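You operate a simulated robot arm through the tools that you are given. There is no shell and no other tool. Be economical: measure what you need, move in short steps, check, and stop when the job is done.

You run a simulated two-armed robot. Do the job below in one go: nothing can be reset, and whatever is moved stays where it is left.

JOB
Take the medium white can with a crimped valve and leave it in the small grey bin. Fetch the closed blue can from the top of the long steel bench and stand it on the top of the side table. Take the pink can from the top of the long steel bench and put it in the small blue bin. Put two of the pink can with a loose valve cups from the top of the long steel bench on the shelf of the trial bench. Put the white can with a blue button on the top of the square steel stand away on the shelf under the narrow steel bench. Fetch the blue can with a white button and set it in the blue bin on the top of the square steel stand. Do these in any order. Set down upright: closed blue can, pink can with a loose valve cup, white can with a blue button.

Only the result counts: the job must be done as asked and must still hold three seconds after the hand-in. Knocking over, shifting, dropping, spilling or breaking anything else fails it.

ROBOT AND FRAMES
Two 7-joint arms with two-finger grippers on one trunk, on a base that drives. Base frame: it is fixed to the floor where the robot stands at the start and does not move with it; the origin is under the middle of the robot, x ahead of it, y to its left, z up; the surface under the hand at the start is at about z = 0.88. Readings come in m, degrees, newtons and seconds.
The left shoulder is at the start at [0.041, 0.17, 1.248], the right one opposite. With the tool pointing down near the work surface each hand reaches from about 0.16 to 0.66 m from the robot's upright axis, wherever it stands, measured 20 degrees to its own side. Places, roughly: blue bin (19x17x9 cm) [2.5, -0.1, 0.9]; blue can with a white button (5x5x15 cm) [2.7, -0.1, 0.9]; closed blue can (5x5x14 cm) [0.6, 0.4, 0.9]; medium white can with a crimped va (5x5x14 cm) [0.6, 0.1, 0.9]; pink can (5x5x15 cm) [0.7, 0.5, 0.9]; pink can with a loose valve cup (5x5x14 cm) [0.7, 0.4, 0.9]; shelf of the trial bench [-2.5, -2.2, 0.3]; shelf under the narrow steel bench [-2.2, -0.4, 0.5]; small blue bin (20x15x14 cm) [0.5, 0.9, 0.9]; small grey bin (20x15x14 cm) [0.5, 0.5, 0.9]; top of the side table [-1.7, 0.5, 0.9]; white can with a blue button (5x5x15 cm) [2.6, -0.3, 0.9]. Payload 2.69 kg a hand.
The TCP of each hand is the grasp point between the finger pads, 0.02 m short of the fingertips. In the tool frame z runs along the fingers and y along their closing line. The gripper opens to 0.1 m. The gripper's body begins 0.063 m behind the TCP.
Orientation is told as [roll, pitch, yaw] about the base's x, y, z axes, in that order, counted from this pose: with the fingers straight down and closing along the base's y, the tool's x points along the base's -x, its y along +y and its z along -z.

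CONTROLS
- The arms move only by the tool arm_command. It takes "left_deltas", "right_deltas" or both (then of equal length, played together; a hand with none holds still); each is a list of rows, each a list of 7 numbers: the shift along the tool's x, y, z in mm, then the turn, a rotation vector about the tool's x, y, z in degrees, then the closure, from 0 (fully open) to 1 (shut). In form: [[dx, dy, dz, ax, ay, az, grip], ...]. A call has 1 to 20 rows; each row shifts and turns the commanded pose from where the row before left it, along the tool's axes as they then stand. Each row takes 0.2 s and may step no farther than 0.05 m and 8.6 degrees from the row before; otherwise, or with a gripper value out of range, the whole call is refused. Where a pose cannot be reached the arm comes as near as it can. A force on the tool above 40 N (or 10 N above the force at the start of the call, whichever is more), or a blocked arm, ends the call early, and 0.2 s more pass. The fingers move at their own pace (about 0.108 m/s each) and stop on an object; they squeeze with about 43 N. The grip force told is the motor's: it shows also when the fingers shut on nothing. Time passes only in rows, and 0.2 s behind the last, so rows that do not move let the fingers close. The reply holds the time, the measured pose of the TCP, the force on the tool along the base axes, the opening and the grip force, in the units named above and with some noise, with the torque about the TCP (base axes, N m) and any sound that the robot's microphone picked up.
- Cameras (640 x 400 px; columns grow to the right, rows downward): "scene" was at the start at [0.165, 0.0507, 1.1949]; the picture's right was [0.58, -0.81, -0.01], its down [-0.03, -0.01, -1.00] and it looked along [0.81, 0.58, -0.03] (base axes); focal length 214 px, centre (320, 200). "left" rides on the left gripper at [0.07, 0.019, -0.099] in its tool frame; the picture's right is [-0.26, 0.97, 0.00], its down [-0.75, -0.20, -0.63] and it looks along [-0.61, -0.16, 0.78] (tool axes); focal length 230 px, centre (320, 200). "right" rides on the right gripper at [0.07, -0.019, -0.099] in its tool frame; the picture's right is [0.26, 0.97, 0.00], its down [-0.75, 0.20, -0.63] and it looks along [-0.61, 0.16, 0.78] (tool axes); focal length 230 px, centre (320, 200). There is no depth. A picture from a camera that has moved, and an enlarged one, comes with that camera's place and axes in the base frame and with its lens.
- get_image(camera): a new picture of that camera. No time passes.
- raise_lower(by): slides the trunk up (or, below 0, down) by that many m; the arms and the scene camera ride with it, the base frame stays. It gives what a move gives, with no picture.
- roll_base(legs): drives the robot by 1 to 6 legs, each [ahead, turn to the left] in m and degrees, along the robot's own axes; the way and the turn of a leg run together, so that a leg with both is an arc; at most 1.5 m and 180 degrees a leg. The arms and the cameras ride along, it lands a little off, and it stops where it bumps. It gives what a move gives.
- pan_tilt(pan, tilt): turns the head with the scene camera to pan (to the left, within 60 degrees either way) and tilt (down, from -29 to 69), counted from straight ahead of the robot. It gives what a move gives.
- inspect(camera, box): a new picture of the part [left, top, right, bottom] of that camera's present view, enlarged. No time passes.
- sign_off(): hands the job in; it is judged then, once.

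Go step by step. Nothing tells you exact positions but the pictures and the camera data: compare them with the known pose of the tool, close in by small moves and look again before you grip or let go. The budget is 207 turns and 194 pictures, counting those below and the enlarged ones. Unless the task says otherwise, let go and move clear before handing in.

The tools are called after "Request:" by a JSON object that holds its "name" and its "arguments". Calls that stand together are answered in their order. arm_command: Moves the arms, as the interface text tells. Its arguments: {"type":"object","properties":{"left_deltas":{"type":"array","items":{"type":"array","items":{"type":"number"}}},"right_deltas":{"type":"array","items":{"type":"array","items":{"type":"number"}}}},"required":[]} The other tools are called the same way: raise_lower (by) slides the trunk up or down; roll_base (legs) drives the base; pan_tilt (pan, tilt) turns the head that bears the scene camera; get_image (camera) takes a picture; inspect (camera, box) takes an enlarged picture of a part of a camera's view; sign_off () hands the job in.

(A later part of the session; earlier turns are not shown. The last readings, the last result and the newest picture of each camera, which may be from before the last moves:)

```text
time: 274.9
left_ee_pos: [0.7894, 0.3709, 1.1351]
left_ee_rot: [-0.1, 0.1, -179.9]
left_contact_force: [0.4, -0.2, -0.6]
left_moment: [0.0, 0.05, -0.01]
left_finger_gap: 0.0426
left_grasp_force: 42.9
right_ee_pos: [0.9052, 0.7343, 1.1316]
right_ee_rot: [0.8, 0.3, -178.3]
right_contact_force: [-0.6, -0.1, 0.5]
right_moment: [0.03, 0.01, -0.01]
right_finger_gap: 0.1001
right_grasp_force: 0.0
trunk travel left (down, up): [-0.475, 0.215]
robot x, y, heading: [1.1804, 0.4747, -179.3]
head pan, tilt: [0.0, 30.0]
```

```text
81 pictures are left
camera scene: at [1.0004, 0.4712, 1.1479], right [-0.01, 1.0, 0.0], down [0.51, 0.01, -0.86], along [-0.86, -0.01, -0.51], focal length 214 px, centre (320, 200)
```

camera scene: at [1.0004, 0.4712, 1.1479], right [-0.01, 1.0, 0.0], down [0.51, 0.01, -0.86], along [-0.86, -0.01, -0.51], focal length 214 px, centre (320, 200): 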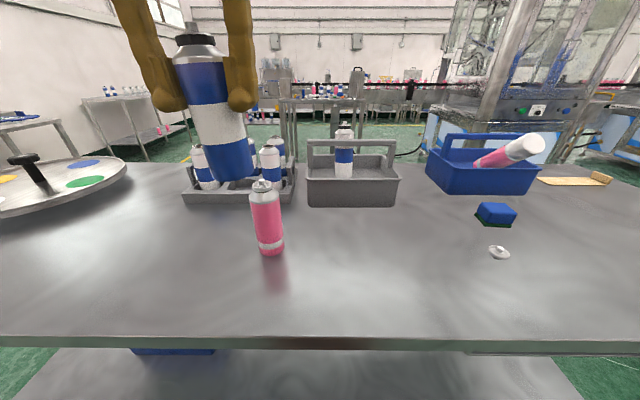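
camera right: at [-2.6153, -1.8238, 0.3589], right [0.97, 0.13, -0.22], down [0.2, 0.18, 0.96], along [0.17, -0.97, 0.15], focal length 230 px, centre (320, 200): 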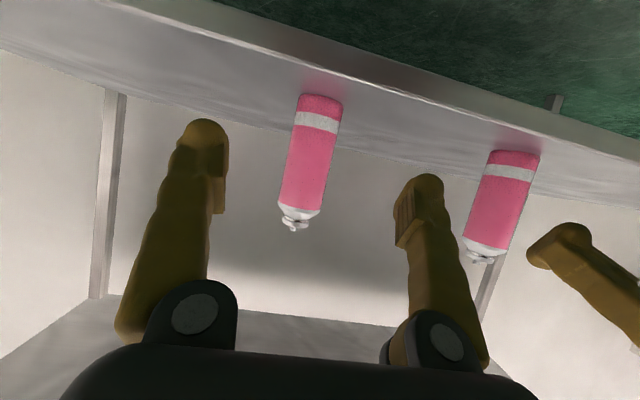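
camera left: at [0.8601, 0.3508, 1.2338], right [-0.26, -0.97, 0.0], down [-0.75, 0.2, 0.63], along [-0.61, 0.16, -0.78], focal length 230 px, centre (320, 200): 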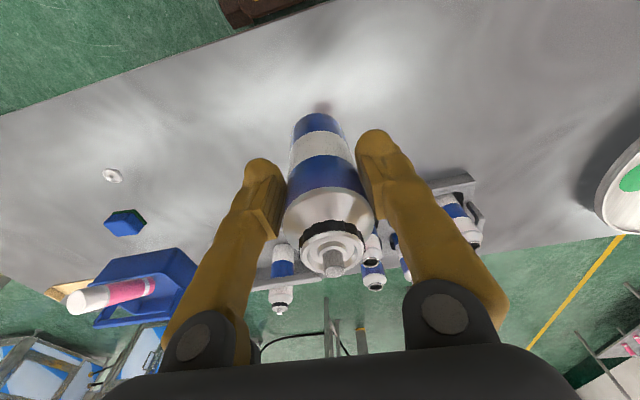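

Closed blue can is in the left hand. Now I use the right hand, closed, to nudge the grey bin the ~3 cm back to its original place.

Request:
{"name": "arm_command", "arguments": {"right_deltas": [[-35, 27, 0, 0.8, 0, -1.6, 1], [-35, 27, 0, 0, 0, 0, 1], [-35, 27, 0, 0, 0, 0, 1], [-35, 27, 0, 0, 0, 0, 1], [-35, 27, 0, 0, -7.5, 0, 1], [-35, 27, 0, 0, -7.5, 0, 1], [-20, 27, 0, 0, -7.5, 0, 1], [0, 0, 0, 0, -7.5, 0, 1]]}}

Request:
{"name": "get_image", "arguments": {"camera": "right"}}

```text
time: 276.6
left_ee_pos: [0.7899, 0.3698, 1.1355]
left_ee_rot: [-0.1, 0.0, -179.9]
left_contact_force: [0.1, 0.5, 0.6]
left_moment: [-0.04, 0.01, -0.01]
left_finger_gap: 0.0426
left_grasp_force: 43.2
right_ee_pos: [0.684, 0.5362, 1.16]
right_ee_rot: [0.0, -31.7, -176.7]
right_contact_force: [0.4, 0.7, 0.4]
right_moment: [-0.05, 0.03, -0.01]
right_finger_gap: 0.0
right_grasp_force: 29.8
trunk travel left (down, up): [-0.475, 0.215]
robot x, y, heading: [1.1763, 0.4717, -179.6]
head pan, tilt: [0.0, 30.0]
```

```text
80 pictures are left
camera right: at [0.795, 0.5603, 1.207], right [0.27, -0.95, -0.14], down [-0.3, -0.22, 0.93], along [-0.92, -0.21, -0.34], focal length 230 px, centre (320, 200)
```

right: 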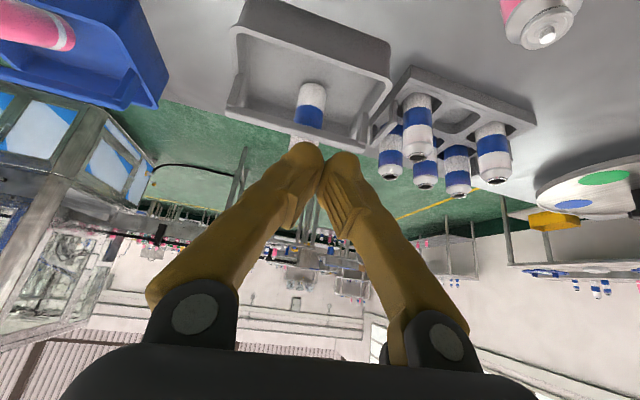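

Request:
{"name": "arm_command", "arguments": {"right_deltas": [[17, 0, 38, 0, 0, 0, 1], [17, 0, 39, 0, 0, 0, 1], [17, 0, 39, 0, 0, 0, 1], [17, 0, 39, 0, 0, 0, 1], [17, 0, 39, 0, 0, 0, 1], [0, 0, 0, 0, 0, 0, 1]]}}

Request:
{"name": "get_image", "arguments": {"camera": "right"}}

Request:
{"name": "get_image", "arguments": {"camera": "scene"}}

```text
time: 278.1
left_ee_pos: [0.7904, 0.3694, 1.1356]
left_ee_rot: [-0.2, 0.0, -179.8]
left_contact_force: [-0.3, 0.5, -0.3]
left_moment: [0.04, 0.01, -0.02]
left_finger_gap: 0.0428
left_grasp_force: 43.2
right_ee_pos: [0.6582, 0.5342, 0.9616]
right_ee_rot: [0.2, -31.7, -176.8]
right_contact_force: [1.0, -0.6, 0.3]
right_moment: [0.01, -0.02, 0.02]
right_finger_gap: 0.0
right_grasp_force: 29.7
right hand out of reach, approached as far as the arm can: row 3
trunk travel left (down, up): [-0.475, 0.215]
robot x, y, heading: [1.177, 0.4755, -179.3]
head pan, tilt: [0.0, 30.0]
```

```text
79 pictures are left
camera right: at [0.7683, 0.5581, 1.0086], right [0.27, -0.95, -0.13], down [-0.29, -0.22, 0.93], along [-0.92, -0.22, -0.34], focal length 230 px, centre (320, 200)
```

right: 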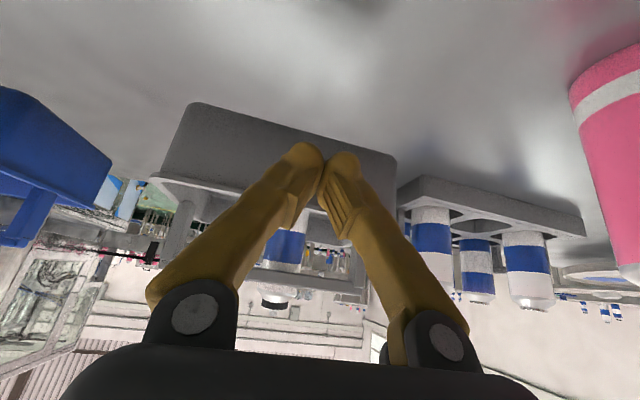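

```text
78 pictures are left
camera scene: at [1.0005, 0.4709, 1.148], right [-0.01, 1.0, 0.0], down [0.51, 0.01, -0.86], along [-0.86, -0.01, -0.51], focal length 214 px, centre (320, 200)
```

scene: 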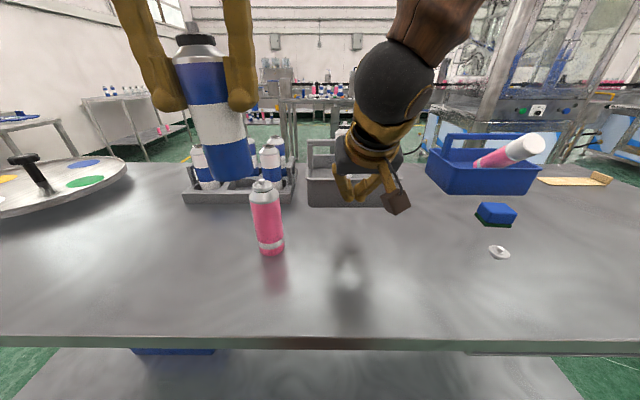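

Request:
{"name": "arm_command", "arguments": {"right_deltas": [[-8.5, 0, 5.3, 0, 0, 0, 1], [-8.5, 0, 5.3, 0, 0, 0, 1], [-8.5, 0, 5.3, 0, 0, 0, 1], [-8.5, 0, 5.3, 0, 0, 0, 1], [-8.5, 0, 5.3, 0, 0, 0, 1], [0, 0, 0, 0, 0, 0, 1]]}}

Request:
{"name": "get_image", "arguments": {"camera": "right"}}

```text
time: 279.4
left_ee_pos: [0.7891, 0.3708, 1.1358]
left_ee_rot: [-0.2, -0.1, -179.7]
left_contact_force: [0.0, 0.4, -0.3]
left_moment: [-0.02, 0.0, 0.01]
left_finger_gap: 0.0426
left_grasp_force: 42.9
right_ee_pos: [0.6051, 0.5301, 0.9618]
right_ee_rot: [0.0, -31.4, -176.7]
right_contact_force: [0.7, -0.7, 0.1]
right_moment: [0.01, -0.03, 0.01]
right_finger_gap: 0.0
right_grasp_force: 29.7
trunk travel left (down, up): [-0.475, 0.215]
robot x, y, heading: [1.1803, 0.4748, -179.7]
head pan, tilt: [0.0, 30.0]
```

```text
77 pictures are left
camera right: at [0.7162, 0.5557, 1.0093], right [0.28, -0.95, -0.13], down [-0.3, -0.22, 0.93], along [-0.91, -0.22, -0.34], focal length 230 px, centre (320, 200)
```

right: 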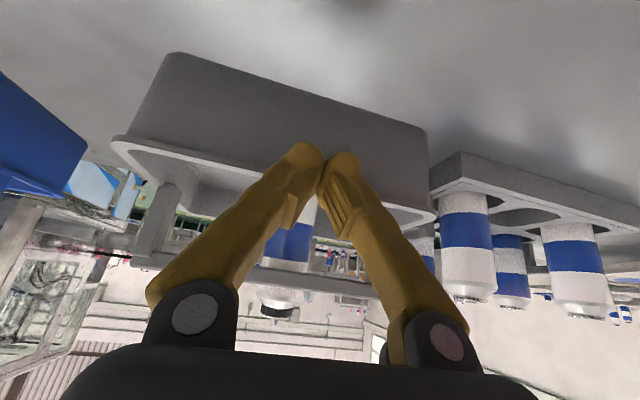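

Request:
{"name": "arm_command", "arguments": {"right_deltas": [[-6.4, 0, 4, 0, 0, 0, 1], [-6.4, 0, 4, 0, 0, 0, 1], [-6.4, 0, 4, 0, 0, 0, 1], [-6.4, 0, 4, 0, 0, 0, 1], [0, 0, 0, 0, 0, 0, 1]]}}

Request:
{"name": "get_image", "arguments": {"camera": "scene"}}

Request:
{"name": "get_image", "arguments": {"camera": "right"}}

```text
time: 280.6
left_ee_pos: [0.7872, 0.3709, 1.1344]
left_ee_rot: [-0.1, 0.0, -179.9]
left_contact_force: [-0.1, 0.3, 0.1]
left_moment: [0.01, 0.0, -0.01]
left_finger_gap: 0.0427
left_grasp_force: 42.9
right_ee_pos: [0.5749, 0.5315, 0.9595]
right_ee_rot: [0.0, -31.4, -176.8]
right_contact_force: [1.0, 0.0, 1.3]
right_moment: [0.01, 0.04, 0.02]
right_finger_gap: 0.0
right_grasp_force: 29.5
trunk travel left (down, up): [-0.475, 0.215]
robot x, y, heading: [1.1785, 0.4794, -179.5]
head pan, tilt: [0.0, 30.0]
```

```text
76 pictures are left
camera scene: at [0.9996, 0.4719, 1.1478], right [-0.01, 1.0, 0.0], down [0.51, 0.01, -0.86], along [-0.86, -0.01, -0.51], focal length 214 px, centre (320, 200)
```

scene: 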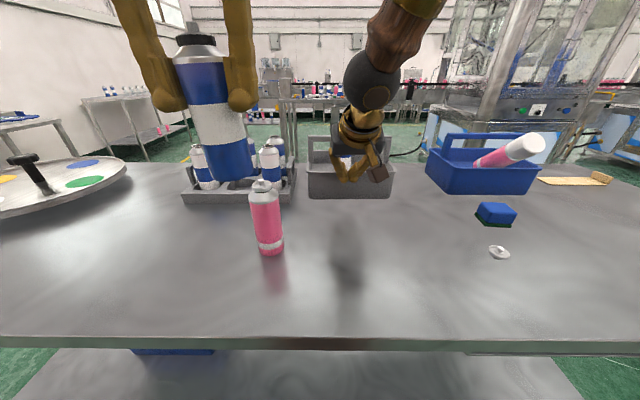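

```text
75 pictures are left
camera right: at [0.6856, 0.556, 1.0079], right [0.27, -0.95, -0.13], down [-0.3, -0.22, 0.93], along [-0.91, -0.21, -0.35], focal length 230 px, centre (320, 200)
```

right: 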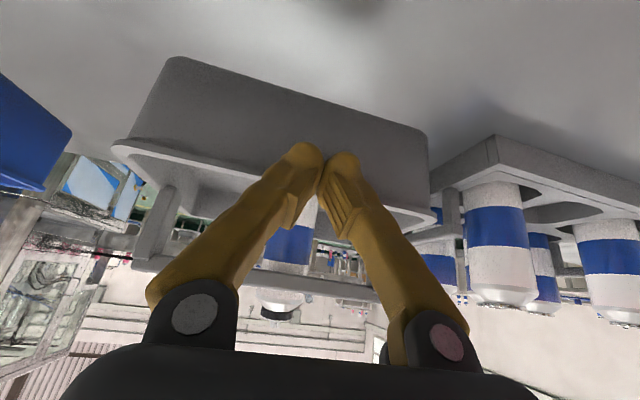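

Request:
{"name": "arm_command", "arguments": {"right_deltas": [[34, 0, -21, 0, 0, 0, 1], [34, 0, -21, 0, 0, 0, 1], [0, 0, -45, 0, 6, 0, 0.5], [0, 0, -45, 0, 8, 0, 0], [0, 0, -45, 0, 8, 0, 0], [10, -20, -40, 0, 8, 0, 0], [20, -30, -10, 0, 1.4, 0, 0]]}}

Request:
{"name": "get_image", "arguments": {"camera": "scene"}}

```text
time: 282.2
left_ee_pos: [0.7893, 0.3708, 1.1366]
left_ee_rot: [-0.1, 0.0, -179.8]
left_contact_force: [0.5, -0.3, -0.4]
left_moment: [0.01, 0.04, 0.02]
left_finger_gap: 0.0423
left_grasp_force: 42.8
right_ee_pos: [0.7446, 0.5913, 1.1304]
right_ee_rot: [0.1, -0.2, -176.7]
right_contact_force: [0.3, -0.5, 0.6]
right_moment: [-0.01, 0.05, -0.02]
right_finger_gap: 0.1001
right_grasp_force: 0.0
trunk travel left (down, up): [-0.475, 0.215]
robot x, y, heading: [1.1782, 0.4764, -179.5]
head pan, tilt: [0.0, 30.0]
```

```text
74 pictures are left
camera scene: at [1.0004, 0.472, 1.1479], right [-0.01, 1.0, 0.0], down [0.51, 0.01, -0.86], along [-0.86, -0.01, -0.51], focal length 214 px, centre (320, 200)
```

scene: 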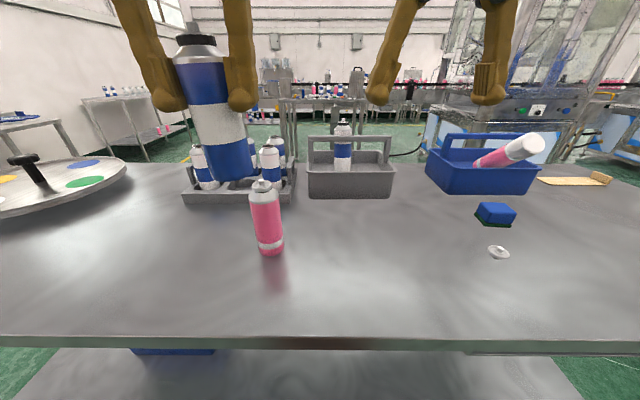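

Request:
{"name": "roll_base", "arguments": {"legs": [[-0.27, 0]]}}

Request:
{"name": "roll_base", "arguments": {"legs": [[0, 89.5]]}}

Request:
{"name": "roll_base", "arguments": {"legs": [[0.45, 0]]}}

Request:
{"name": "roll_base", "arguments": {"legs": [[0, 90]]}}

Request:
{"name": "get_image", "arguments": {"camera": "scene"}}

```text
time: 283.4
left_ee_pos: [0.8742, 0.3738, 1.1378]
left_ee_rot: [-0.5, -0.3, 179.9]
left_contact_force: [0.7, -0.4, -0.7]
left_moment: [0.02, 0.05, 0.01]
left_finger_gap: 0.0424
left_grasp_force: 43.2
right_ee_pos: [0.8319, 0.5935, 1.1316]
right_ee_rot: [0.2, -0.4, -177.0]
right_contact_force: [0.1, -0.5, 0.4]
right_moment: [-0.01, 0.07, -0.01]
right_finger_gap: 0.1001
right_grasp_force: 0.0
trunk travel left (down, up): [-0.475, 0.215]
robot x, y, heading: [1.2526, 0.4757, -179.6]
head pan, tilt: [0.0, 30.0]
stopped in leg 1: the robot was blocked; the commanded pose is now the measured one
```

```text
time: 284.3
left_ee_pos: [0.8941, 0.3658, 1.1423]
left_ee_rot: [-0.7, -0.7, -179.0]
left_contact_force: [0.3, -0.8, -1.0]
left_moment: [0.06, -0.08, 0.0]
left_finger_gap: 0.0424
left_grasp_force: 43.2
right_ee_pos: [0.8452, 0.5842, 1.1385]
right_ee_rot: [0.2, -1.0, -175.5]
right_contact_force: [-0.6, -0.2, -0.5]
right_moment: [0.04, -0.07, 0.01]
right_finger_gap: 0.0998
right_grasp_force: 0.0
trunk travel left (down, up): [-0.475, 0.215]
robot x, y, heading: [1.2501, 0.4772, -179.0]
head pan, tilt: [0.0, 30.0]
stopped in leg 1: the robot was blocked; the commanded pose is now the measured one
```

```text
time: 286.7
left_ee_pos: [0.5696, 0.3541, 1.1356]
left_ee_rot: [-0.7, 0.1, -178.6]
left_contact_force: [-2.2, 0.3, -0.6]
left_moment: [0.0, -0.15, 0.0]
left_finger_gap: 0.0427
left_grasp_force: 43.2
right_ee_pos: [0.5194, 0.5736, 1.1316]
right_ee_rot: [0.4, -0.1, -175.1]
right_contact_force: [-0.7, 0.0, -0.3]
right_moment: [0.02, -0.18, -0.04]
right_finger_gap: 0.0999
right_grasp_force: 0.1
trunk travel left (down, up): [-0.475, 0.215]
robot x, y, heading: [0.9447, 0.4688, -178.1]
head pan, tilt: [0.0, 30.0]
stopped in leg 1: the robot was blocked; the commanded pose is now the measured one
```

```text
time: 287.4
left_ee_pos: [0.5508, 0.352, 1.129]
left_ee_rot: [-0.8, 1.4, -178.6]
left_contact_force: [-0.5, 0.2, -0.2]
left_moment: [0.01, -0.03, -0.02]
left_finger_gap: 0.0427
left_grasp_force: 42.8
right_ee_pos: [0.5002, 0.5722, 1.1227]
right_ee_rot: [0.5, 1.0, -175.1]
right_contact_force: [0.6, 0.2, 0.3]
right_moment: [0.02, -0.07, 0.03]
right_finger_gap: 0.1001
right_grasp_force: 0.1
trunk travel left (down, up): [-0.475, 0.215]
robot x, y, heading: [0.949, 0.4655, -178.0]
head pan, tilt: [0.0, 30.0]
stopped in leg 1: the robot was blocked; the commanded pose is now the measured one
```

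```text
73 pictures are left
camera scene: at [0.7906, 0.4592, 1.151], right [-0.04, 1.0, 0.0], down [0.5, 0.02, -0.87], along [-0.87, -0.03, -0.5], focal length 214 px, centre (320, 200)
```

scene: 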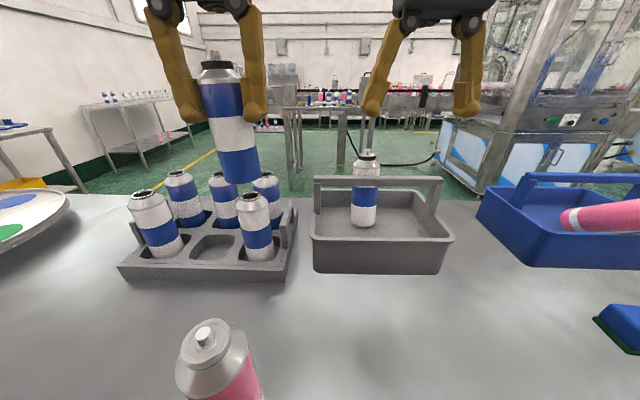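

The turn stalled and the robot drove forward instead; hands stayed above everything. I back out straight, one leg at a time from now on.

Request:
{"name": "roll_base", "arguments": {"legs": [[-0.2, 0]]}}

```text
time: 288.9
left_ee_pos: [0.7308, 0.36, 1.1215]
left_ee_rot: [-0.8, 2.3, -178.8]
left_contact_force: [-1.0, -0.1, -1.2]
left_moment: [0.01, -0.13, -0.02]
left_finger_gap: 0.0425
left_grasp_force: 43.3
right_ee_pos: [0.6815, 0.5811, 1.1155]
right_ee_rot: [0.5, 1.9, -175.3]
right_contact_force: [-1.6, 0.1, -1.5]
right_moment: [-0.02, -0.12, 0.0]
right_finger_gap: 0.0999
right_grasp_force: 0.1
trunk travel left (down, up): [-0.475, 0.215]
robot x, y, heading: [1.147, 0.4715, -178.4]
head pan, tilt: [0.0, 30.0]
```

Request:
{"name": "arm_command", "arguments": {"left_deltas": [[0, 0, -40, 0, 0, 0, 1], [0, 0, -40, 0, 0, 0, 1]], "right_deltas": [[0, 0, -30, 0, 0, 0, 0], [0, 0, -30, 0, 0, 0, 0]]}}

Request:
{"name": "get_image", "arguments": {"camera": "scene"}}

```text
time: 289.5
left_ee_pos: [0.7557, 0.3609, 1.2121]
left_ee_rot: [-0.8, 0.9, -178.8]
left_contact_force: [0.4, 1.2, -0.1]
left_moment: [-0.04, 0.04, 0.0]
left_finger_gap: 0.0425
left_grasp_force: 43.0
right_ee_pos: [0.704, 0.5816, 1.1868]
right_ee_rot: [0.4, 0.8, -175.3]
right_contact_force: [0.5, -0.5, 0.5]
right_moment: [-0.03, 0.06, -0.03]
right_finger_gap: 0.1
right_grasp_force: 0.1
trunk travel left (down, up): [-0.475, 0.215]
robot x, y, heading: [1.1435, 0.4751, -178.1]
head pan, tilt: [0.0, 30.0]
```

```text
72 pictures are left
camera scene: at [0.9746, 0.4663, 1.1491], right [-0.03, 1.0, 0.0], down [0.51, 0.02, -0.86], along [-0.86, -0.03, -0.51], focal length 214 px, centre (320, 200)
```

scene: 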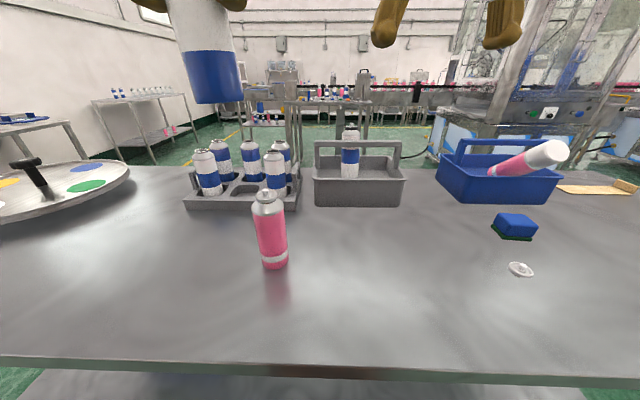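

Request:
{"name": "roll_base", "arguments": {"legs": [[-0.25, 0]]}}

```text
time: 291.3
left_ee_pos: [1.0021, 0.3679, 1.212]
left_ee_rot: [-0.7, 0.9, -178.5]
left_contact_force: [0.8, -0.5, 0.1]
left_moment: [0.0, 0.0, -0.01]
left_finger_gap: 0.0423
left_grasp_force: 43.5
right_ee_pos: [0.9506, 0.5891, 1.1868]
right_ee_rot: [0.4, 0.5, -175.2]
right_contact_force: [-0.4, -0.5, -0.1]
right_moment: [0.0, 0.05, 0.04]
right_finger_gap: 0.1002
right_grasp_force: 0.0
trunk travel left (down, up): [-0.475, 0.215]
robot x, y, heading: [1.3904, 0.4822, -177.9]
head pan, tilt: [0.0, 30.0]
```

Request:
{"name": "roll_base", "arguments": {"legs": [[0, 88]]}}

```text
time: 295.5
left_ee_pos: [1.4841, 0.1063, 1.2163]
left_ee_rot: [-0.7, 0.0, -91.4]
left_contact_force: [0.4, 0.3, -0.7]
left_moment: [-0.02, -0.01, -0.02]
left_finger_gap: 0.0423
left_grasp_force: 43.4
right_ee_pos: [1.2604, 0.0672, 1.1933]
right_ee_rot: [0.4, -0.4, -88.2]
right_contact_force: [0.3, 0.1, 0.6]
right_moment: [-0.02, 0.0, 0.01]
right_finger_gap: 0.0999
right_grasp_force: 0.0
trunk travel left (down, up): [-0.475, 0.215]
robot x, y, heading: [1.3833, 0.4809, -91.0]
head pan, tilt: [0.0, 30.0]
```

Request:
{"name": "roll_base", "arguments": {"legs": [[0.45, 0]]}}

```text
time: 298.2
left_ee_pos: [1.4845, -0.3204, 1.2225]
left_ee_rot: [-0.6, -0.8, -90.7]
left_contact_force: [0.4, -1.4, -0.7]
left_moment: [0.05, 0.03, 0.0]
left_finger_gap: 0.0424
left_grasp_force: 43.0
right_ee_pos: [1.2618, -0.3635, 1.1991]
right_ee_rot: [0.3, -1.1, -87.4]
right_contact_force: [-0.3, -0.6, -1.1]
right_moment: [0.04, -0.02, 0.01]
right_finger_gap: 0.1
right_grasp_force: 0.0
trunk travel left (down, up): [-0.475, 0.215]
robot x, y, heading: [1.3738, 0.0359, -90.4]
head pan, tilt: [0.0, 30.0]
```

Request:
{"name": "roll_base", "arguments": {"legs": [[0, 90]]}}

Request:
{"name": "get_image", "arguments": {"camera": "scene"}}

```text
time: 302.6
left_ee_pos: [1.7098, 0.1498, 1.221]
left_ee_rot: [-0.6, -0.5, 0.1]
left_contact_force: [-0.2, -0.2, -0.1]
left_moment: [0.0, -0.01, -0.03]
left_finger_gap: 0.0425
left_grasp_force: 42.8
right_ee_pos: [1.7563, -0.073, 1.2058]
right_ee_rot: [0.3, -2.2, 3.4]
right_contact_force: [0.1, 0.0, -0.3]
right_moment: [-0.01, 0.0, -0.05]
right_finger_gap: 0.0999
right_grasp_force: 0.0
trunk travel left (down, up): [-0.475, 0.215]
robot x, y, heading: [1.3767, 0.0283, 0.4]
head pan, tilt: [0.0, 30.0]
```

```text
71 pictures are left
camera scene: at [1.5573, 0.0288, 1.1478], right [0.01, -1.0, 0.0], down [-0.51, -0.01, -0.86], along [0.86, 0.01, -0.51], focal length 214 px, centre (320, 200)
```

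scene: 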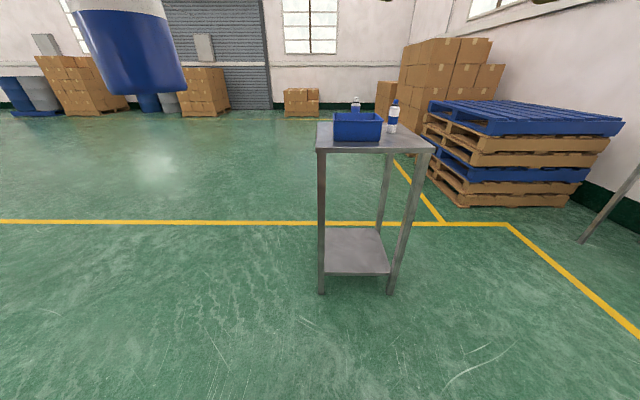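

Request:
{"name": "inspect", "arguments": {"camera": "scene", "box": [300, 80, 460, 180]}}

```text
4.00 times, centred on (380, 130) of scene
camera zoom: at [1.5573, 0.0288, 1.1478], right [0.01, -1.0, 0.0], down [-0.51, -0.01, -0.86], along [0.86, 0.01, -0.51], focal length 858 px, centre (80, 480)
```

zoom: 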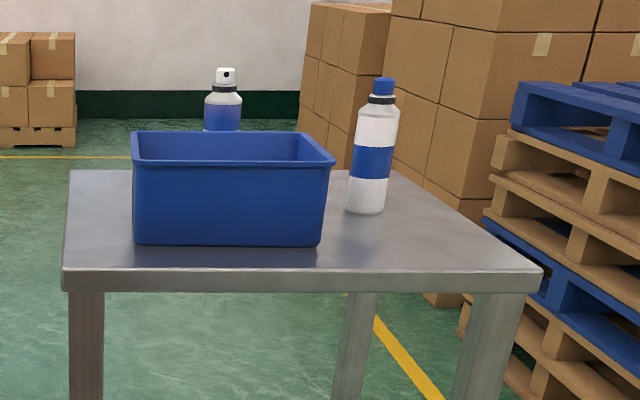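

Request:
{"name": "roll_base", "arguments": {"legs": [[0.66, 0]]}}

Request:
{"name": "get_image", "arguments": {"camera": "right"}}

Request:
{"name": "get_image", "arguments": {"camera": "scene"}}

```text
time: 306.2
left_ee_pos: [2.3484, 0.1595, 1.209]
left_ee_rot: [-0.4, 2.0, 0.2]
left_contact_force: [-0.1, -0.3, -0.6]
left_moment: [-0.02, 0.02, 0.0]
left_finger_gap: 0.0427
left_grasp_force: 42.9
right_ee_pos: [2.3972, -0.0665, 1.2106]
right_ee_rot: [0.1, -2.9, 3.4]
right_contact_force: [0.5, -0.3, 0.2]
right_moment: [0.01, -0.05, 0.05]
right_finger_gap: 0.0999
right_grasp_force: 0.1
trunk travel left (down, up): [-0.475, 0.215]
robot x, y, heading: [2.0337, 0.0366, 0.6]
head pan, tilt: [0.0, 30.0]
```

```text
69 pictures are left
camera right: at [2.3243, -0.0889, 1.3051], right [-0.32, 0.95, -0.01], down [0.7, 0.24, 0.67], along [0.64, 0.2, -0.74], focal length 230 px, centre (320, 200)
```

right: 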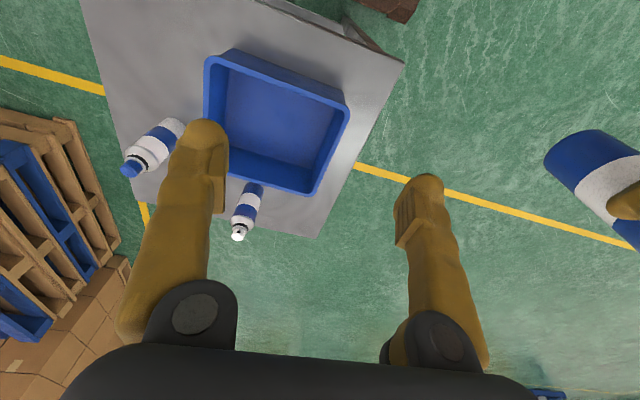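

```text
68 pictures are left
camera scene: at [2.2157, 0.0364, 1.1477], right [0.01, -1.0, 0.0], down [-0.52, -0.01, -0.86], along [0.86, 0.01, -0.52], focal length 214 px, centre (320, 200)
```

scene: 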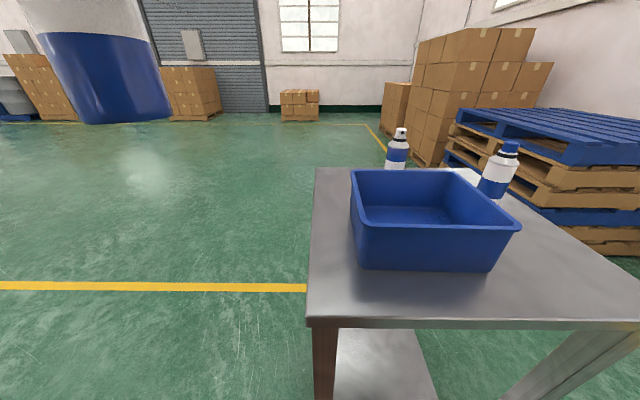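

Request:
{"name": "roll_base", "arguments": {"legs": [[0.1, 0]]}}

```text
time: 307.2
left_ee_pos: [2.3552, 0.1578, 1.1939]
left_ee_rot: [-0.5, 5.9, 0.0]
left_contact_force: [-0.8, 1.1, -0.7]
left_moment: [0.0, -0.05, -0.01]
left_finger_gap: 0.0425
left_grasp_force: 43.0
right_ee_pos: [2.4091, -0.0665, 1.223]
right_ee_rot: [-0.2, -5.1, 3.5]
right_contact_force: [-0.7, -0.5, 0.8]
right_moment: [-0.01, -0.1, 0.04]
right_finger_gap: 0.1003
right_grasp_force: 0.0
trunk travel left (down, up): [-0.475, 0.215]
robot x, y, heading: [2.0844, 0.0393, 0.7]
head pan, tilt: [0.0, 30.0]
stopped in leg 1: the robot was blocked; the commanded pose is now the measured one
```

Request:
{"name": "arm_command", "arguments": {"right_deltas": [[-39, -9, 16, 0, 0, 3.5, 0], [-39, -10, 16, 0, 0, 0, 0], [-39, -10, 16, 0, 0, 0, 0], [-39, -10, 16, 0, 0, 0, 0], [-39, -10, 16, 0, 0, 0, 0], [-39, -9, 16, 0, 0, 0, 0], [-38, -9, 16, 0, 0, 0, 0], [0, 0, 0, 0, 0, 0, 0]]}}

Request:
{"name": "get_image", "arguments": {"camera": "right"}}

```text
time: 309.1
left_ee_pos: [2.3349, 0.1589, 1.181]
left_ee_rot: [-0.5, 9.0, -0.1]
left_contact_force: [-1.3, 1.3, 0.1]
left_moment: [-0.02, -0.06, -0.02]
left_finger_gap: 0.0423
left_grasp_force: 43.3
right_ee_pos: [2.6734, -0.1285, 1.1435]
right_ee_rot: [0.3, -5.8, 0.0]
right_contact_force: [-0.9, 0.8, -0.9]
right_moment: [-0.02, -0.1, -0.01]
right_finger_gap: 0.0999
right_grasp_force: 0.1
trunk travel left (down, up): [-0.475, 0.215]
robot x, y, heading: [2.0886, 0.04, 0.6]
head pan, tilt: [0.0, 30.0]
stopped in row 8 (right hand): the arm was blocked; the commanded pose is now the measured one
```

```text
67 pictures are left
camera right: at [2.5946, -0.1485, 1.2343], right [-0.26, 0.97, -0.02], down [0.68, 0.2, 0.7], along [0.68, 0.17, -0.71], focal length 230 px, centre (320, 200)
```

right: 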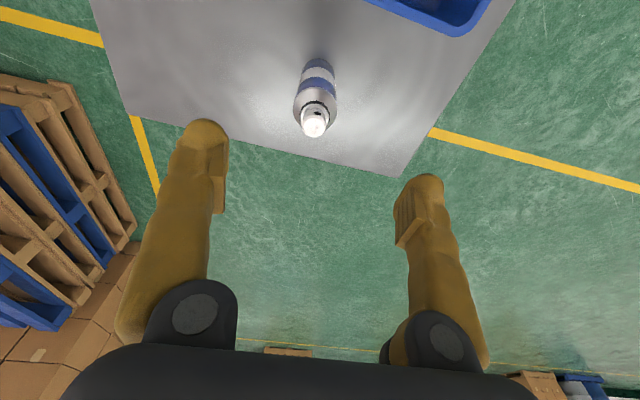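

Request:
{"name": "arm_command", "arguments": {"right_deltas": [[0, -6, 38, 0, 0, 0, 0], [0, 0, 38, 0, 0, 0, 0], [0, 0, 38, 0, 0, 0, 0], [0, 0, 36, 0, 0, 0, 0], [0, 0, 0, 0, 0, 0, 0]]}}

Request:
{"name": "get_image", "arguments": {"camera": "right"}}

```text
time: 310.4
left_ee_pos: [2.3119, 0.1605, 1.1737]
left_ee_rot: [-0.4, 11.5, 0.0]
left_contact_force: [-1.3, 1.0, -0.4]
left_moment: [0.0, -0.08, 0.02]
left_finger_gap: 0.0425
left_grasp_force: 43.5
right_ee_pos: [2.6746, -0.134, 1.0012]
right_ee_rot: [0.3, -6.7, -0.1]
right_contact_force: [-1.8, -0.7, -0.4]
right_moment: [-0.03, -0.08, -0.02]
right_finger_gap: 0.1001
right_grasp_force: 0.1
trunk travel left (down, up): [-0.475, 0.215]
robot x, y, heading: [2.0885, 0.0349, 0.7]
head pan, tilt: [0.0, 30.0]
stopped in row 5 (right hand): the arm was blocked; the commanded pose is now the measured one
```

```text
66 pictures are left
camera right: at [2.5959, -0.1528, 1.0906], right [-0.26, 0.97, -0.03], down [0.67, 0.2, 0.71], along [0.69, 0.17, -0.7], focal length 230 px, centre (320, 200)
```

right: 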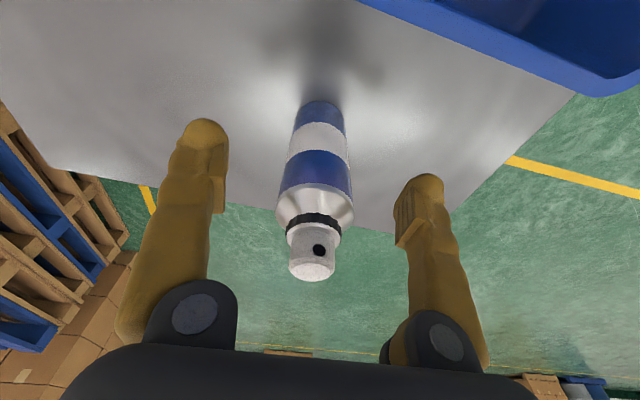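

Request:
{"name": "arm_command", "arguments": {"right_deltas": [[-12, 0, 8, 0, 0, 0, 0], [0, 0, 0, 0, 0, 0, 0.6], [0, 0, 0, 0, 0, 0, 1], [0, 0, 0, 0, 0, 0, 1], [0, 0, 0, 0, 0, 0, 1]]}}

Request:
{"name": "get_image", "arguments": {"camera": "right"}}

```text
time: 311.6
left_ee_pos: [2.3165, 0.1598, 1.1729]
left_ee_rot: [-0.3, 11.5, 0.0]
left_contact_force: [-0.1, -0.5, -0.4]
left_moment: [-0.02, -0.03, 0.01]
left_finger_gap: 0.0425
left_grasp_force: 43.1
right_ee_pos: [2.691, -0.133, 0.9927]
right_ee_rot: [0.3, -6.6, 0.0]
right_contact_force: [-1.2, 0.6, 9.0]
right_moment: [-0.12, 0.14, -0.01]
right_finger_gap: 0.0432
right_grasp_force: 42.9
trunk travel left (down, up): [-0.475, 0.215]
robot x, y, heading: [2.0881, 0.0347, 0.8]
head pan, tilt: [0.0, 30.0]
```

```text
65 pictures are left
camera right: at [2.6108, -0.1526, 1.0834], right [-0.26, 0.97, -0.02], down [0.67, 0.2, 0.71], along [0.69, 0.17, -0.7], focal length 230 px, centre (320, 200)
```

right: 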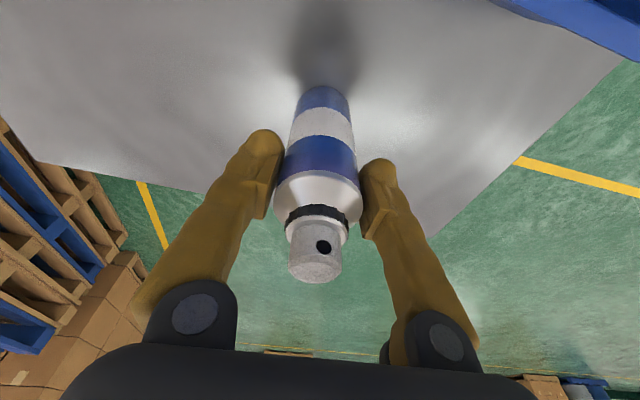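

Request:
{"name": "arm_command", "arguments": {"right_deltas": [[0, 0, -30, 0, 0, 0, 1], [0, 0, -45, 0, 0, 0, 1], [0, 0, -45, 0, 0, 0, 1], [0, 0, -45, 0, 3, 0, 1], [40, 4, 0, 0, 3.6, 0, 1], [40, 4, 0, 0, 0, 0, 1], [40, 4, 0, 0, 0, 0, 1], [0, 0, 0, 0, 0, 0, 1]], "left_deltas": [[0, 0, 0, 0, -5.7, 0, 1], [0, 0, 0, 0, -5.8, 0, 1], [0, 0, -10, 0, 0, 0, 1], [0, 0, -10, 0, 0, 0, 1], [0, 0, 0, 0, 0, 0, 1], [0, 0, 0, 0, 0, 0, 1], [0, 0, 0, 0, 0, 0, 1], [0, 0, 0, 0, 0, 0, 1]]}}

Request:
{"name": "get_image", "arguments": {"camera": "right"}}

Request:
{"name": "get_image", "arguments": {"camera": "scene"}}

```text
time: 313.4
left_ee_pos: [2.3202, 0.1581, 1.203]
left_ee_rot: [-0.3, -2.8, 0.1]
left_contact_force: [0.4, 0.2, -0.3]
left_moment: [0.04, 0.02, 0.03]
left_finger_gap: 0.0424
left_grasp_force: 43.0
right_ee_pos: [2.5507, -0.122, 1.1551]
right_ee_rot: [0.3, 0.2, 0.0]
right_contact_force: [0.0, 0.2, -1.1]
right_moment: [-0.02, 0.0, 0.01]
right_finger_gap: 0.0433
right_grasp_force: 43.0
trunk travel left (down, up): [-0.475, 0.215]
robot x, y, heading: [2.0867, 0.0357, 0.6]
head pan, tilt: [0.0, 30.0]
```

```text
64 pictures are left
camera right: at [2.4829, -0.1404, 1.2537], right [-0.26, 0.97, 0.01], down [0.75, 0.2, 0.63], along [0.61, 0.17, -0.78], focal length 230 px, centre (320, 200)
```

right: 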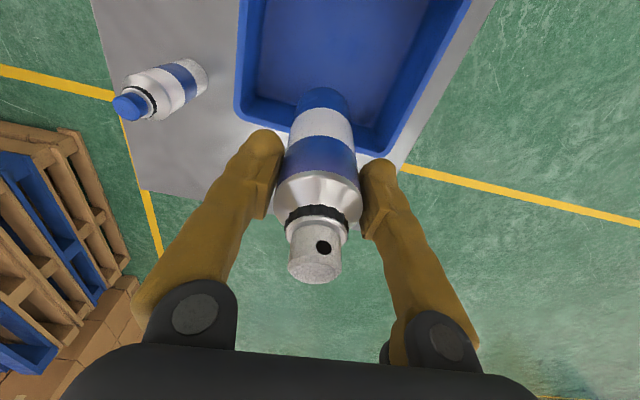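

```text
63 pictures are left
camera scene: at [2.2686, 0.0367, 1.1476], right [0.01, -1.0, 0.0], down [-0.52, -0.01, -0.86], along [0.86, 0.01, -0.52], focal length 214 px, centre (320, 200)
```

scene: 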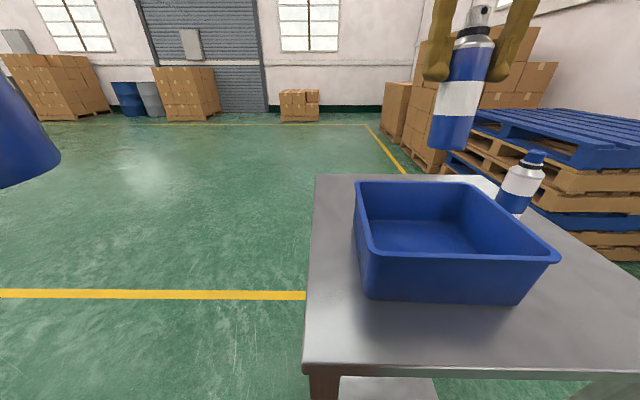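

Request:
{"name": "arm_command", "arguments": {"right_deltas": [[40, 7, 0, 0, 0, 0, 1], [0, 0, 40, 0, 0, 0, 1], [0, 0, 40, 0, 0, 0, 1], [0, 0, 40, 0, 0, 0, 1], [0, 0, 20, 0, 0, 0, 1], [0, 0, 0, 0, 0, 0, 1]]}}

Request:
{"name": "get_image", "arguments": {"camera": "scene"}}

```text
time: 314.8
left_ee_pos: [2.3196, 0.1597, 1.2034]
left_ee_rot: [-0.3, -2.8, 0.1]
left_contact_force: [-0.2, 0.4, -0.4]
left_moment: [0.01, -0.01, 0.0]
left_finger_gap: 0.0425
left_grasp_force: 43.4
right_ee_pos: [2.5082, -0.1143, 1.012]
right_ee_rot: [0.2, 0.0, 0.0]
right_contact_force: [-0.1, 0.3, -1.9]
right_moment: [0.04, 0.01, 0.01]
right_finger_gap: 0.0435
right_grasp_force: 42.5
trunk travel left (down, up): [-0.475, 0.215]
robot x, y, heading: [2.0898, 0.032, 0.4]
head pan, tilt: [0.0, 30.0]
```

```text
62 pictures are left
camera scene: at [2.2677, 0.0368, 1.1478], right [0.01, -1.0, 0.0], down [-0.51, -0.01, -0.86], along [0.86, 0.01, -0.51], focal length 214 px, centre (320, 200)
```

scene: 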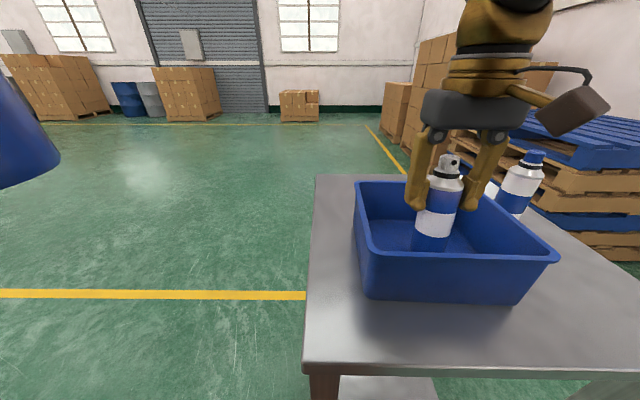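

Request:
{"name": "arm_command", "arguments": {"right_deltas": [[0, 0, 4, 0, 0, 0, 1], [0, 0, 3, 0, 0, 0, 1], [0, 0, 0, 0, 0, 0, 1]]}}

```text
time: 315.6
left_ee_pos: [2.3202, 0.1609, 1.2027]
left_ee_rot: [-0.2, -2.8, 0.1]
left_contact_force: [0.0, -0.2, -0.5]
left_moment: [0.01, -0.03, -0.01]
left_finger_gap: 0.0427
left_grasp_force: 43.5
right_ee_pos: [2.5086, -0.1146, 1.005]
right_ee_rot: [0.3, 0.2, 0.0]
right_contact_force: [-0.1, 0.0, -1.2]
right_moment: [-0.01, -0.02, 0.02]
right_finger_gap: 0.0434
right_grasp_force: 43.3
trunk travel left (down, up): [-0.475, 0.215]
robot x, y, heading: [2.0879, 0.0399, 0.6]
head pan, tilt: [0.0, 30.0]
```

Request:
{"name": "arm_command", "arguments": {"right_deltas": [[0, 0, 3, 0, 0, 0, 1], [0, 0, 2, 0, 0, 0, 1], [0, 0, 2, 0, 0, 0, 1], [0, 0, 0, 0, 0, 0, 1]]}}

```text
time: 316.6
left_ee_pos: [2.3179, 0.16, 1.2044]
left_ee_rot: [-0.2, -2.9, 0.1]
left_contact_force: [0.1, 0.1, -0.2]
left_moment: [-0.01, 0.01, 0.0]
left_finger_gap: 0.0426
left_grasp_force: 42.9
right_ee_pos: [2.5094, -0.1146, 1.0001]
right_ee_rot: [0.2, 0.0, 0.0]
right_contact_force: [-0.7, -0.7, 9.3]
right_moment: [-0.12, -0.07, -0.03]
right_finger_gap: 0.0433
right_grasp_force: 43.3
trunk travel left (down, up): [-0.475, 0.215]
robot x, y, heading: [2.085, 0.0358, 0.5]
head pan, tilt: [0.0, 30.0]
```

Contact with the bin floor. I release and lift clear.

Request:
{"name": "arm_command", "arguments": {"right_deltas": [[0, 0, 0, 0, 0, 0, 0.6], [0, 0, 0, 0, 0, 0, 0.3], [0, 0, 0, 0, 0, 0, 0.2], [0, 0, -30, 0, 0, 0, 0.2], [0, 0, -40, 0, 0, 0, 0.2], [0, 0, -45, 0, 0, 0, 0.2], [0, 0, -45, 0, 0, 0, 0]]}}

Request:
{"name": "get_image", "arguments": {"camera": "right"}}

```text
time: 318.1
left_ee_pos: [2.3186, 0.1602, 1.2027]
left_ee_rot: [-0.3, -2.8, 0.1]
left_contact_force: [-0.4, -0.6, -0.5]
left_moment: [0.01, -0.01, 0.02]
left_finger_gap: 0.0424
left_grasp_force: 43.1
right_ee_pos: [2.5095, -0.1132, 1.16]
right_ee_rot: [0.3, 0.2, 0.0]
right_contact_force: [0.4, 0.1, 0.6]
right_moment: [-0.03, -0.01, -0.02]
right_finger_gap: 0.0998
right_grasp_force: 0.1
trunk travel left (down, up): [-0.475, 0.215]
robot x, y, heading: [2.0869, 0.0392, 0.6]
head pan, tilt: [0.0, 30.0]
```

```text
61 pictures are left
camera right: at [2.4416, -0.1327, 1.2582], right [-0.26, 0.97, 0.0], down [0.75, 0.2, 0.63], along [0.61, 0.17, -0.78], focal length 230 px, centre (320, 200)
```

right: 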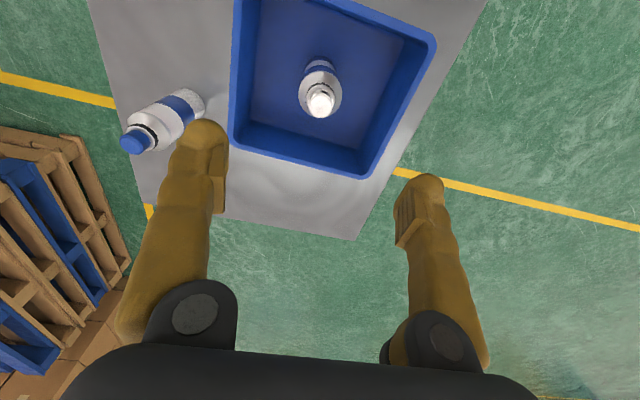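

Request:
{"name": "arm_command", "arguments": {"right_deltas": [[15, -44, 10, 0, 0, 0, 0.2], [15, -44, 10, 0, 0, 0, 0.2], [15, -44, 10, 0, 0, 0, 0.2], [15, -44, 10, 0, -7.5, 0, 0.2], [0, 0, 0, 0, -7.5, 0, 0.2], [0, 0, 0, 0, -7.5, 0, 0.2], [0, 0, 0, 0, -7.5, 0, 0.2], [20, 0, 15, 0, -7.5, 0, 0.2], [20, 0, 25, 0, -7.5, 0, 0.2], [16, 0, 32, 0, -7.5, 0, 0.2], [0, 0, 0, 0, -7.5, 0, 0.2], [0, 0, 0, 0, 0, 0, 0.2]]}}

Request:
{"name": "get_image", "arguments": {"camera": "right"}}

Request:
{"name": "get_image", "arguments": {"camera": "scene"}}

```text
time: 320.8
left_ee_pos: [2.3189, 0.1594, 1.2032]
left_ee_rot: [-0.3, -2.8, 0.2]
left_contact_force: [0.1, 0.3, 0.2]
left_moment: [0.01, -0.02, 0.0]
left_finger_gap: 0.0427
left_grasp_force: 43.1
right_ee_pos: [2.4822, -0.3166, 1.0273]
right_ee_rot: [-1.8, -56.9, 0.9]
right_contact_force: [-0.4, 0.5, 0.0]
right_moment: [-0.02, -0.01, -0.01]
right_finger_gap: 0.0798
right_grasp_force: 0.1
right hand out of reach, approached as far as the arm can: row 7, 8, 9
trunk travel left (down, up): [-0.475, 0.215]
robot x, y, heading: [2.0856, 0.0412, 0.6]
head pan, tilt: [0.0, 30.0]
```

```text
60 pictures are left
camera right: at [2.3632, -0.3328, 1.024], right [-0.13, 0.96, -0.23], down [-0.11, 0.22, 0.97], along [0.98, 0.15, 0.08], focal length 230 px, centre (320, 200)
```

right: 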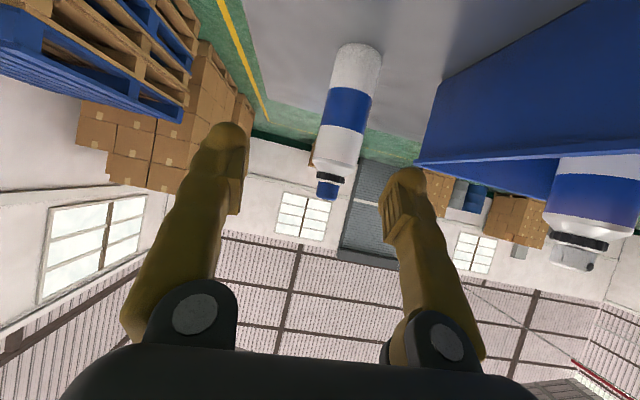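

```text
59 pictures are left
camera scene: at [2.2674, 0.0369, 1.1478], right [0.01, -1.0, 0.0], down [-0.51, -0.01, -0.86], along [0.86, 0.01, -0.51], focal length 214 px, centre (320, 200)
```

scene: 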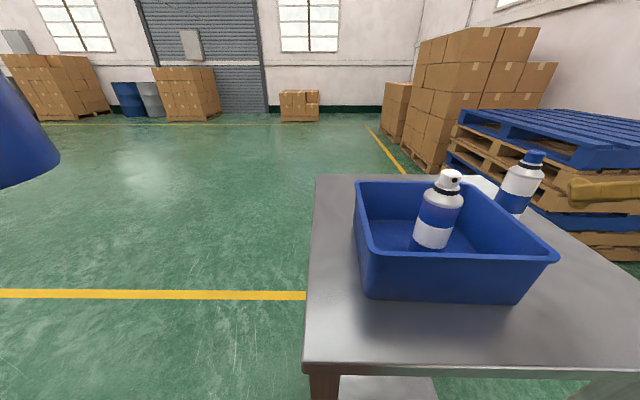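

Request:
{"name": "arm_command", "arguments": {"right_deltas": [[-5, 25, 0, -1, -3.1, 0.5, 0.2], [-2, 0, 30, 0, 0, 0, 0.2], [-2, 0, 30, 0, 0, 0, 0.2], [-2, 0, 30, 0, 0, 0, 0.2], [0, 0, 0, 0, 0, 0, 0.2]]}}

Request:
{"name": "get_image", "arguments": {"camera": "right"}}

```text
time: 321.9
left_ee_pos: [2.3186, 0.1589, 1.2024]
left_ee_rot: [-0.2, -2.9, 0.2]
left_contact_force: [0.2, 0.4, 0.0]
left_moment: [0.02, 0.0, -0.01]
left_finger_gap: 0.0424
left_grasp_force: 43.3
right_ee_pos: [2.5679, -0.2917, 0.987]
right_ee_rot: [0.7, -59.3, -0.5]
right_contact_force: [0.3, -0.1, 0.0]
right_moment: [-0.04, 0.0, -0.02]
right_finger_gap: 0.0801
right_grasp_force: 0.0
right hand out of reach, approached as far as the arm can: row 1
trunk travel left (down, up): [-0.475, 0.215]
robot x, y, heading: [2.0875, 0.0407, 0.9]
head pan, tilt: [0.0, 30.0]
```

```text
58 pictures are left
camera right: at [2.4493, -0.3093, 0.9774], right [-0.13, 0.97, -0.22], down [-0.16, 0.2, 0.97], along [0.98, 0.16, 0.13], focal length 230 px, centre (320, 200)
```

right: 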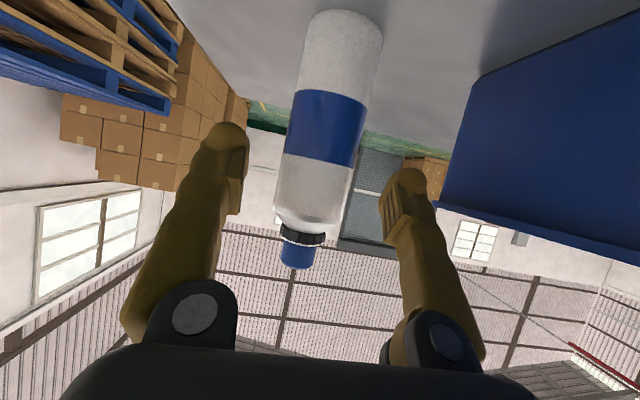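

Request:
{"name": "arm_command", "arguments": {"right_deltas": [[0, -2, 17, 0, 0, 0, 0.2], [0, 0, 16, 0, 0, 0, 0.2], [0, 0, 0, 0, 0, 0, 0.5], [0, 0, 0, 0, 0, 0, 1], [0, 0, 0, 0, 0, 0, 1], [0, 0, 0, 0, 0, 0, 1]]}}

Request:
{"name": "get_image", "arguments": {"camera": "right"}}

```text
time: 323.4
left_ee_pos: [2.3185, 0.1582, 1.2022]
left_ee_rot: [-0.3, -2.8, 0.1]
left_contact_force: [0.8, -0.5, -0.5]
left_moment: [0.0, 0.01, -0.03]
left_finger_gap: 0.0426
left_grasp_force: 43.5
right_ee_pos: [2.5988, -0.2937, 0.9705]
right_ee_rot: [0.4, -59.4, -0.5]
right_contact_force: [0.8, 0.1, -0.2]
right_moment: [0.02, 0.03, -0.02]
right_finger_gap: 0.0381
right_grasp_force: 43.1
trunk travel left (down, up): [-0.475, 0.215]
robot x, y, heading: [2.0866, 0.0358, 0.7]
head pan, tilt: [0.0, 30.0]
```

```text
57 pictures are left
camera right: at [2.4796, -0.3122, 0.9596], right [-0.13, 0.97, -0.22], down [-0.16, 0.2, 0.97], along [0.98, 0.16, 0.13], focal length 230 px, centre (320, 200)
```

right: 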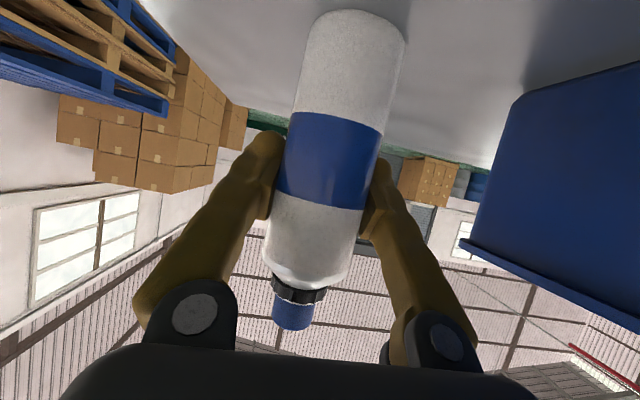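

Request:
{"name": "arm_command", "arguments": {"right_deltas": [[-17, 0, -10, 0, 0, 0, 1], [-26, 0, -15, 0, 0, 0, 1], [-26, 0, -15, 0, 0, 0, 1], [0, 0, 0, 0, 0, 0, 1]]}}

Request:
{"name": "roll_base", "arguments": {"legs": [[-0.4, 0]]}}

Request:
{"name": "get_image", "arguments": {"camera": "scene"}}

```text
time: 324.4
left_ee_pos: [2.32, 0.1583, 1.2025]
left_ee_rot: [-0.3, -2.8, 0.1]
left_contact_force: [0.3, -0.5, -0.9]
left_moment: [0.03, 0.02, 0.01]
left_finger_gap: 0.0425
left_grasp_force: 43.3
right_ee_pos: [2.6022, -0.2953, 1.049]
right_ee_rot: [0.5, -59.2, -0.4]
right_contact_force: [0.2, -0.6, -2.4]
right_moment: [0.0, -0.02, 0.02]
right_finger_gap: 0.038
right_grasp_force: 43.0
trunk travel left (down, up): [-0.475, 0.215]
robot x, y, heading: [2.0846, 0.0375, 0.7]
head pan, tilt: [0.0, 30.0]
```

```text
time: 326.9
left_ee_pos: [1.9164, 0.1542, 1.2024]
left_ee_rot: [-0.3, -2.8, -0.1]
left_contact_force: [-0.6, -0.5, 0.1]
left_moment: [0.03, -0.03, 0.01]
left_finger_gap: 0.0425
left_grasp_force: 43.4
right_ee_pos: [2.1974, -0.3, 1.0491]
right_ee_rot: [0.5, -59.3, -0.6]
right_contact_force: [-1.3, -0.7, -2.5]
right_moment: [0.01, -0.03, 0.0]
right_finger_gap: 0.0381
right_grasp_force: 43.3
trunk travel left (down, up): [-0.475, 0.215]
robot x, y, heading: [1.684, 0.0354, 0.4]
head pan, tilt: [0.0, 30.0]
```

```text
56 pictures are left
camera scene: at [1.8646, 0.0324, 1.1479], right [0.01, -1.0, 0.0], down [-0.51, 0.0, -0.86], along [0.86, 0.01, -0.51], focal length 214 px, centre (320, 200)
```

scene: 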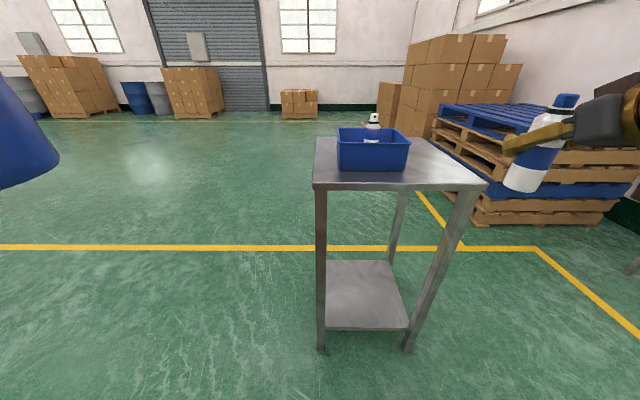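

Request:
{"name": "roll_base", "arguments": {"legs": [[0, -90]]}}

```text
time: 327.5
left_ee_pos: [1.9173, 0.1443, 1.2137]
left_ee_rot: [-3.5, -8.1, -1.3]
left_contact_force: [247.0, 4.9, 23.7]
left_moment: [0.22, 25.76, -6.99]
left_finger_gap: 0.0427
left_grasp_force: 42.4
right_ee_pos: [2.1456, -0.299, 1.075]
right_ee_rot: [0.7, -62.5, -0.8]
right_contact_force: [-0.8, -0.1, -1.7]
right_moment: [-0.02, 0.0, -0.04]
right_finger_gap: 0.0382
right_grasp_force: 42.8
trunk travel left (down, up): [-0.475, 0.215]
robot x, y, heading: [1.6882, 0.0323, 0.4]
head pan, tilt: [0.0, 30.0]
stopped in leg 1: the force on the tool passed its limit at 187 N (the readings are from after the stop); the commanded pose is now the measured one
```

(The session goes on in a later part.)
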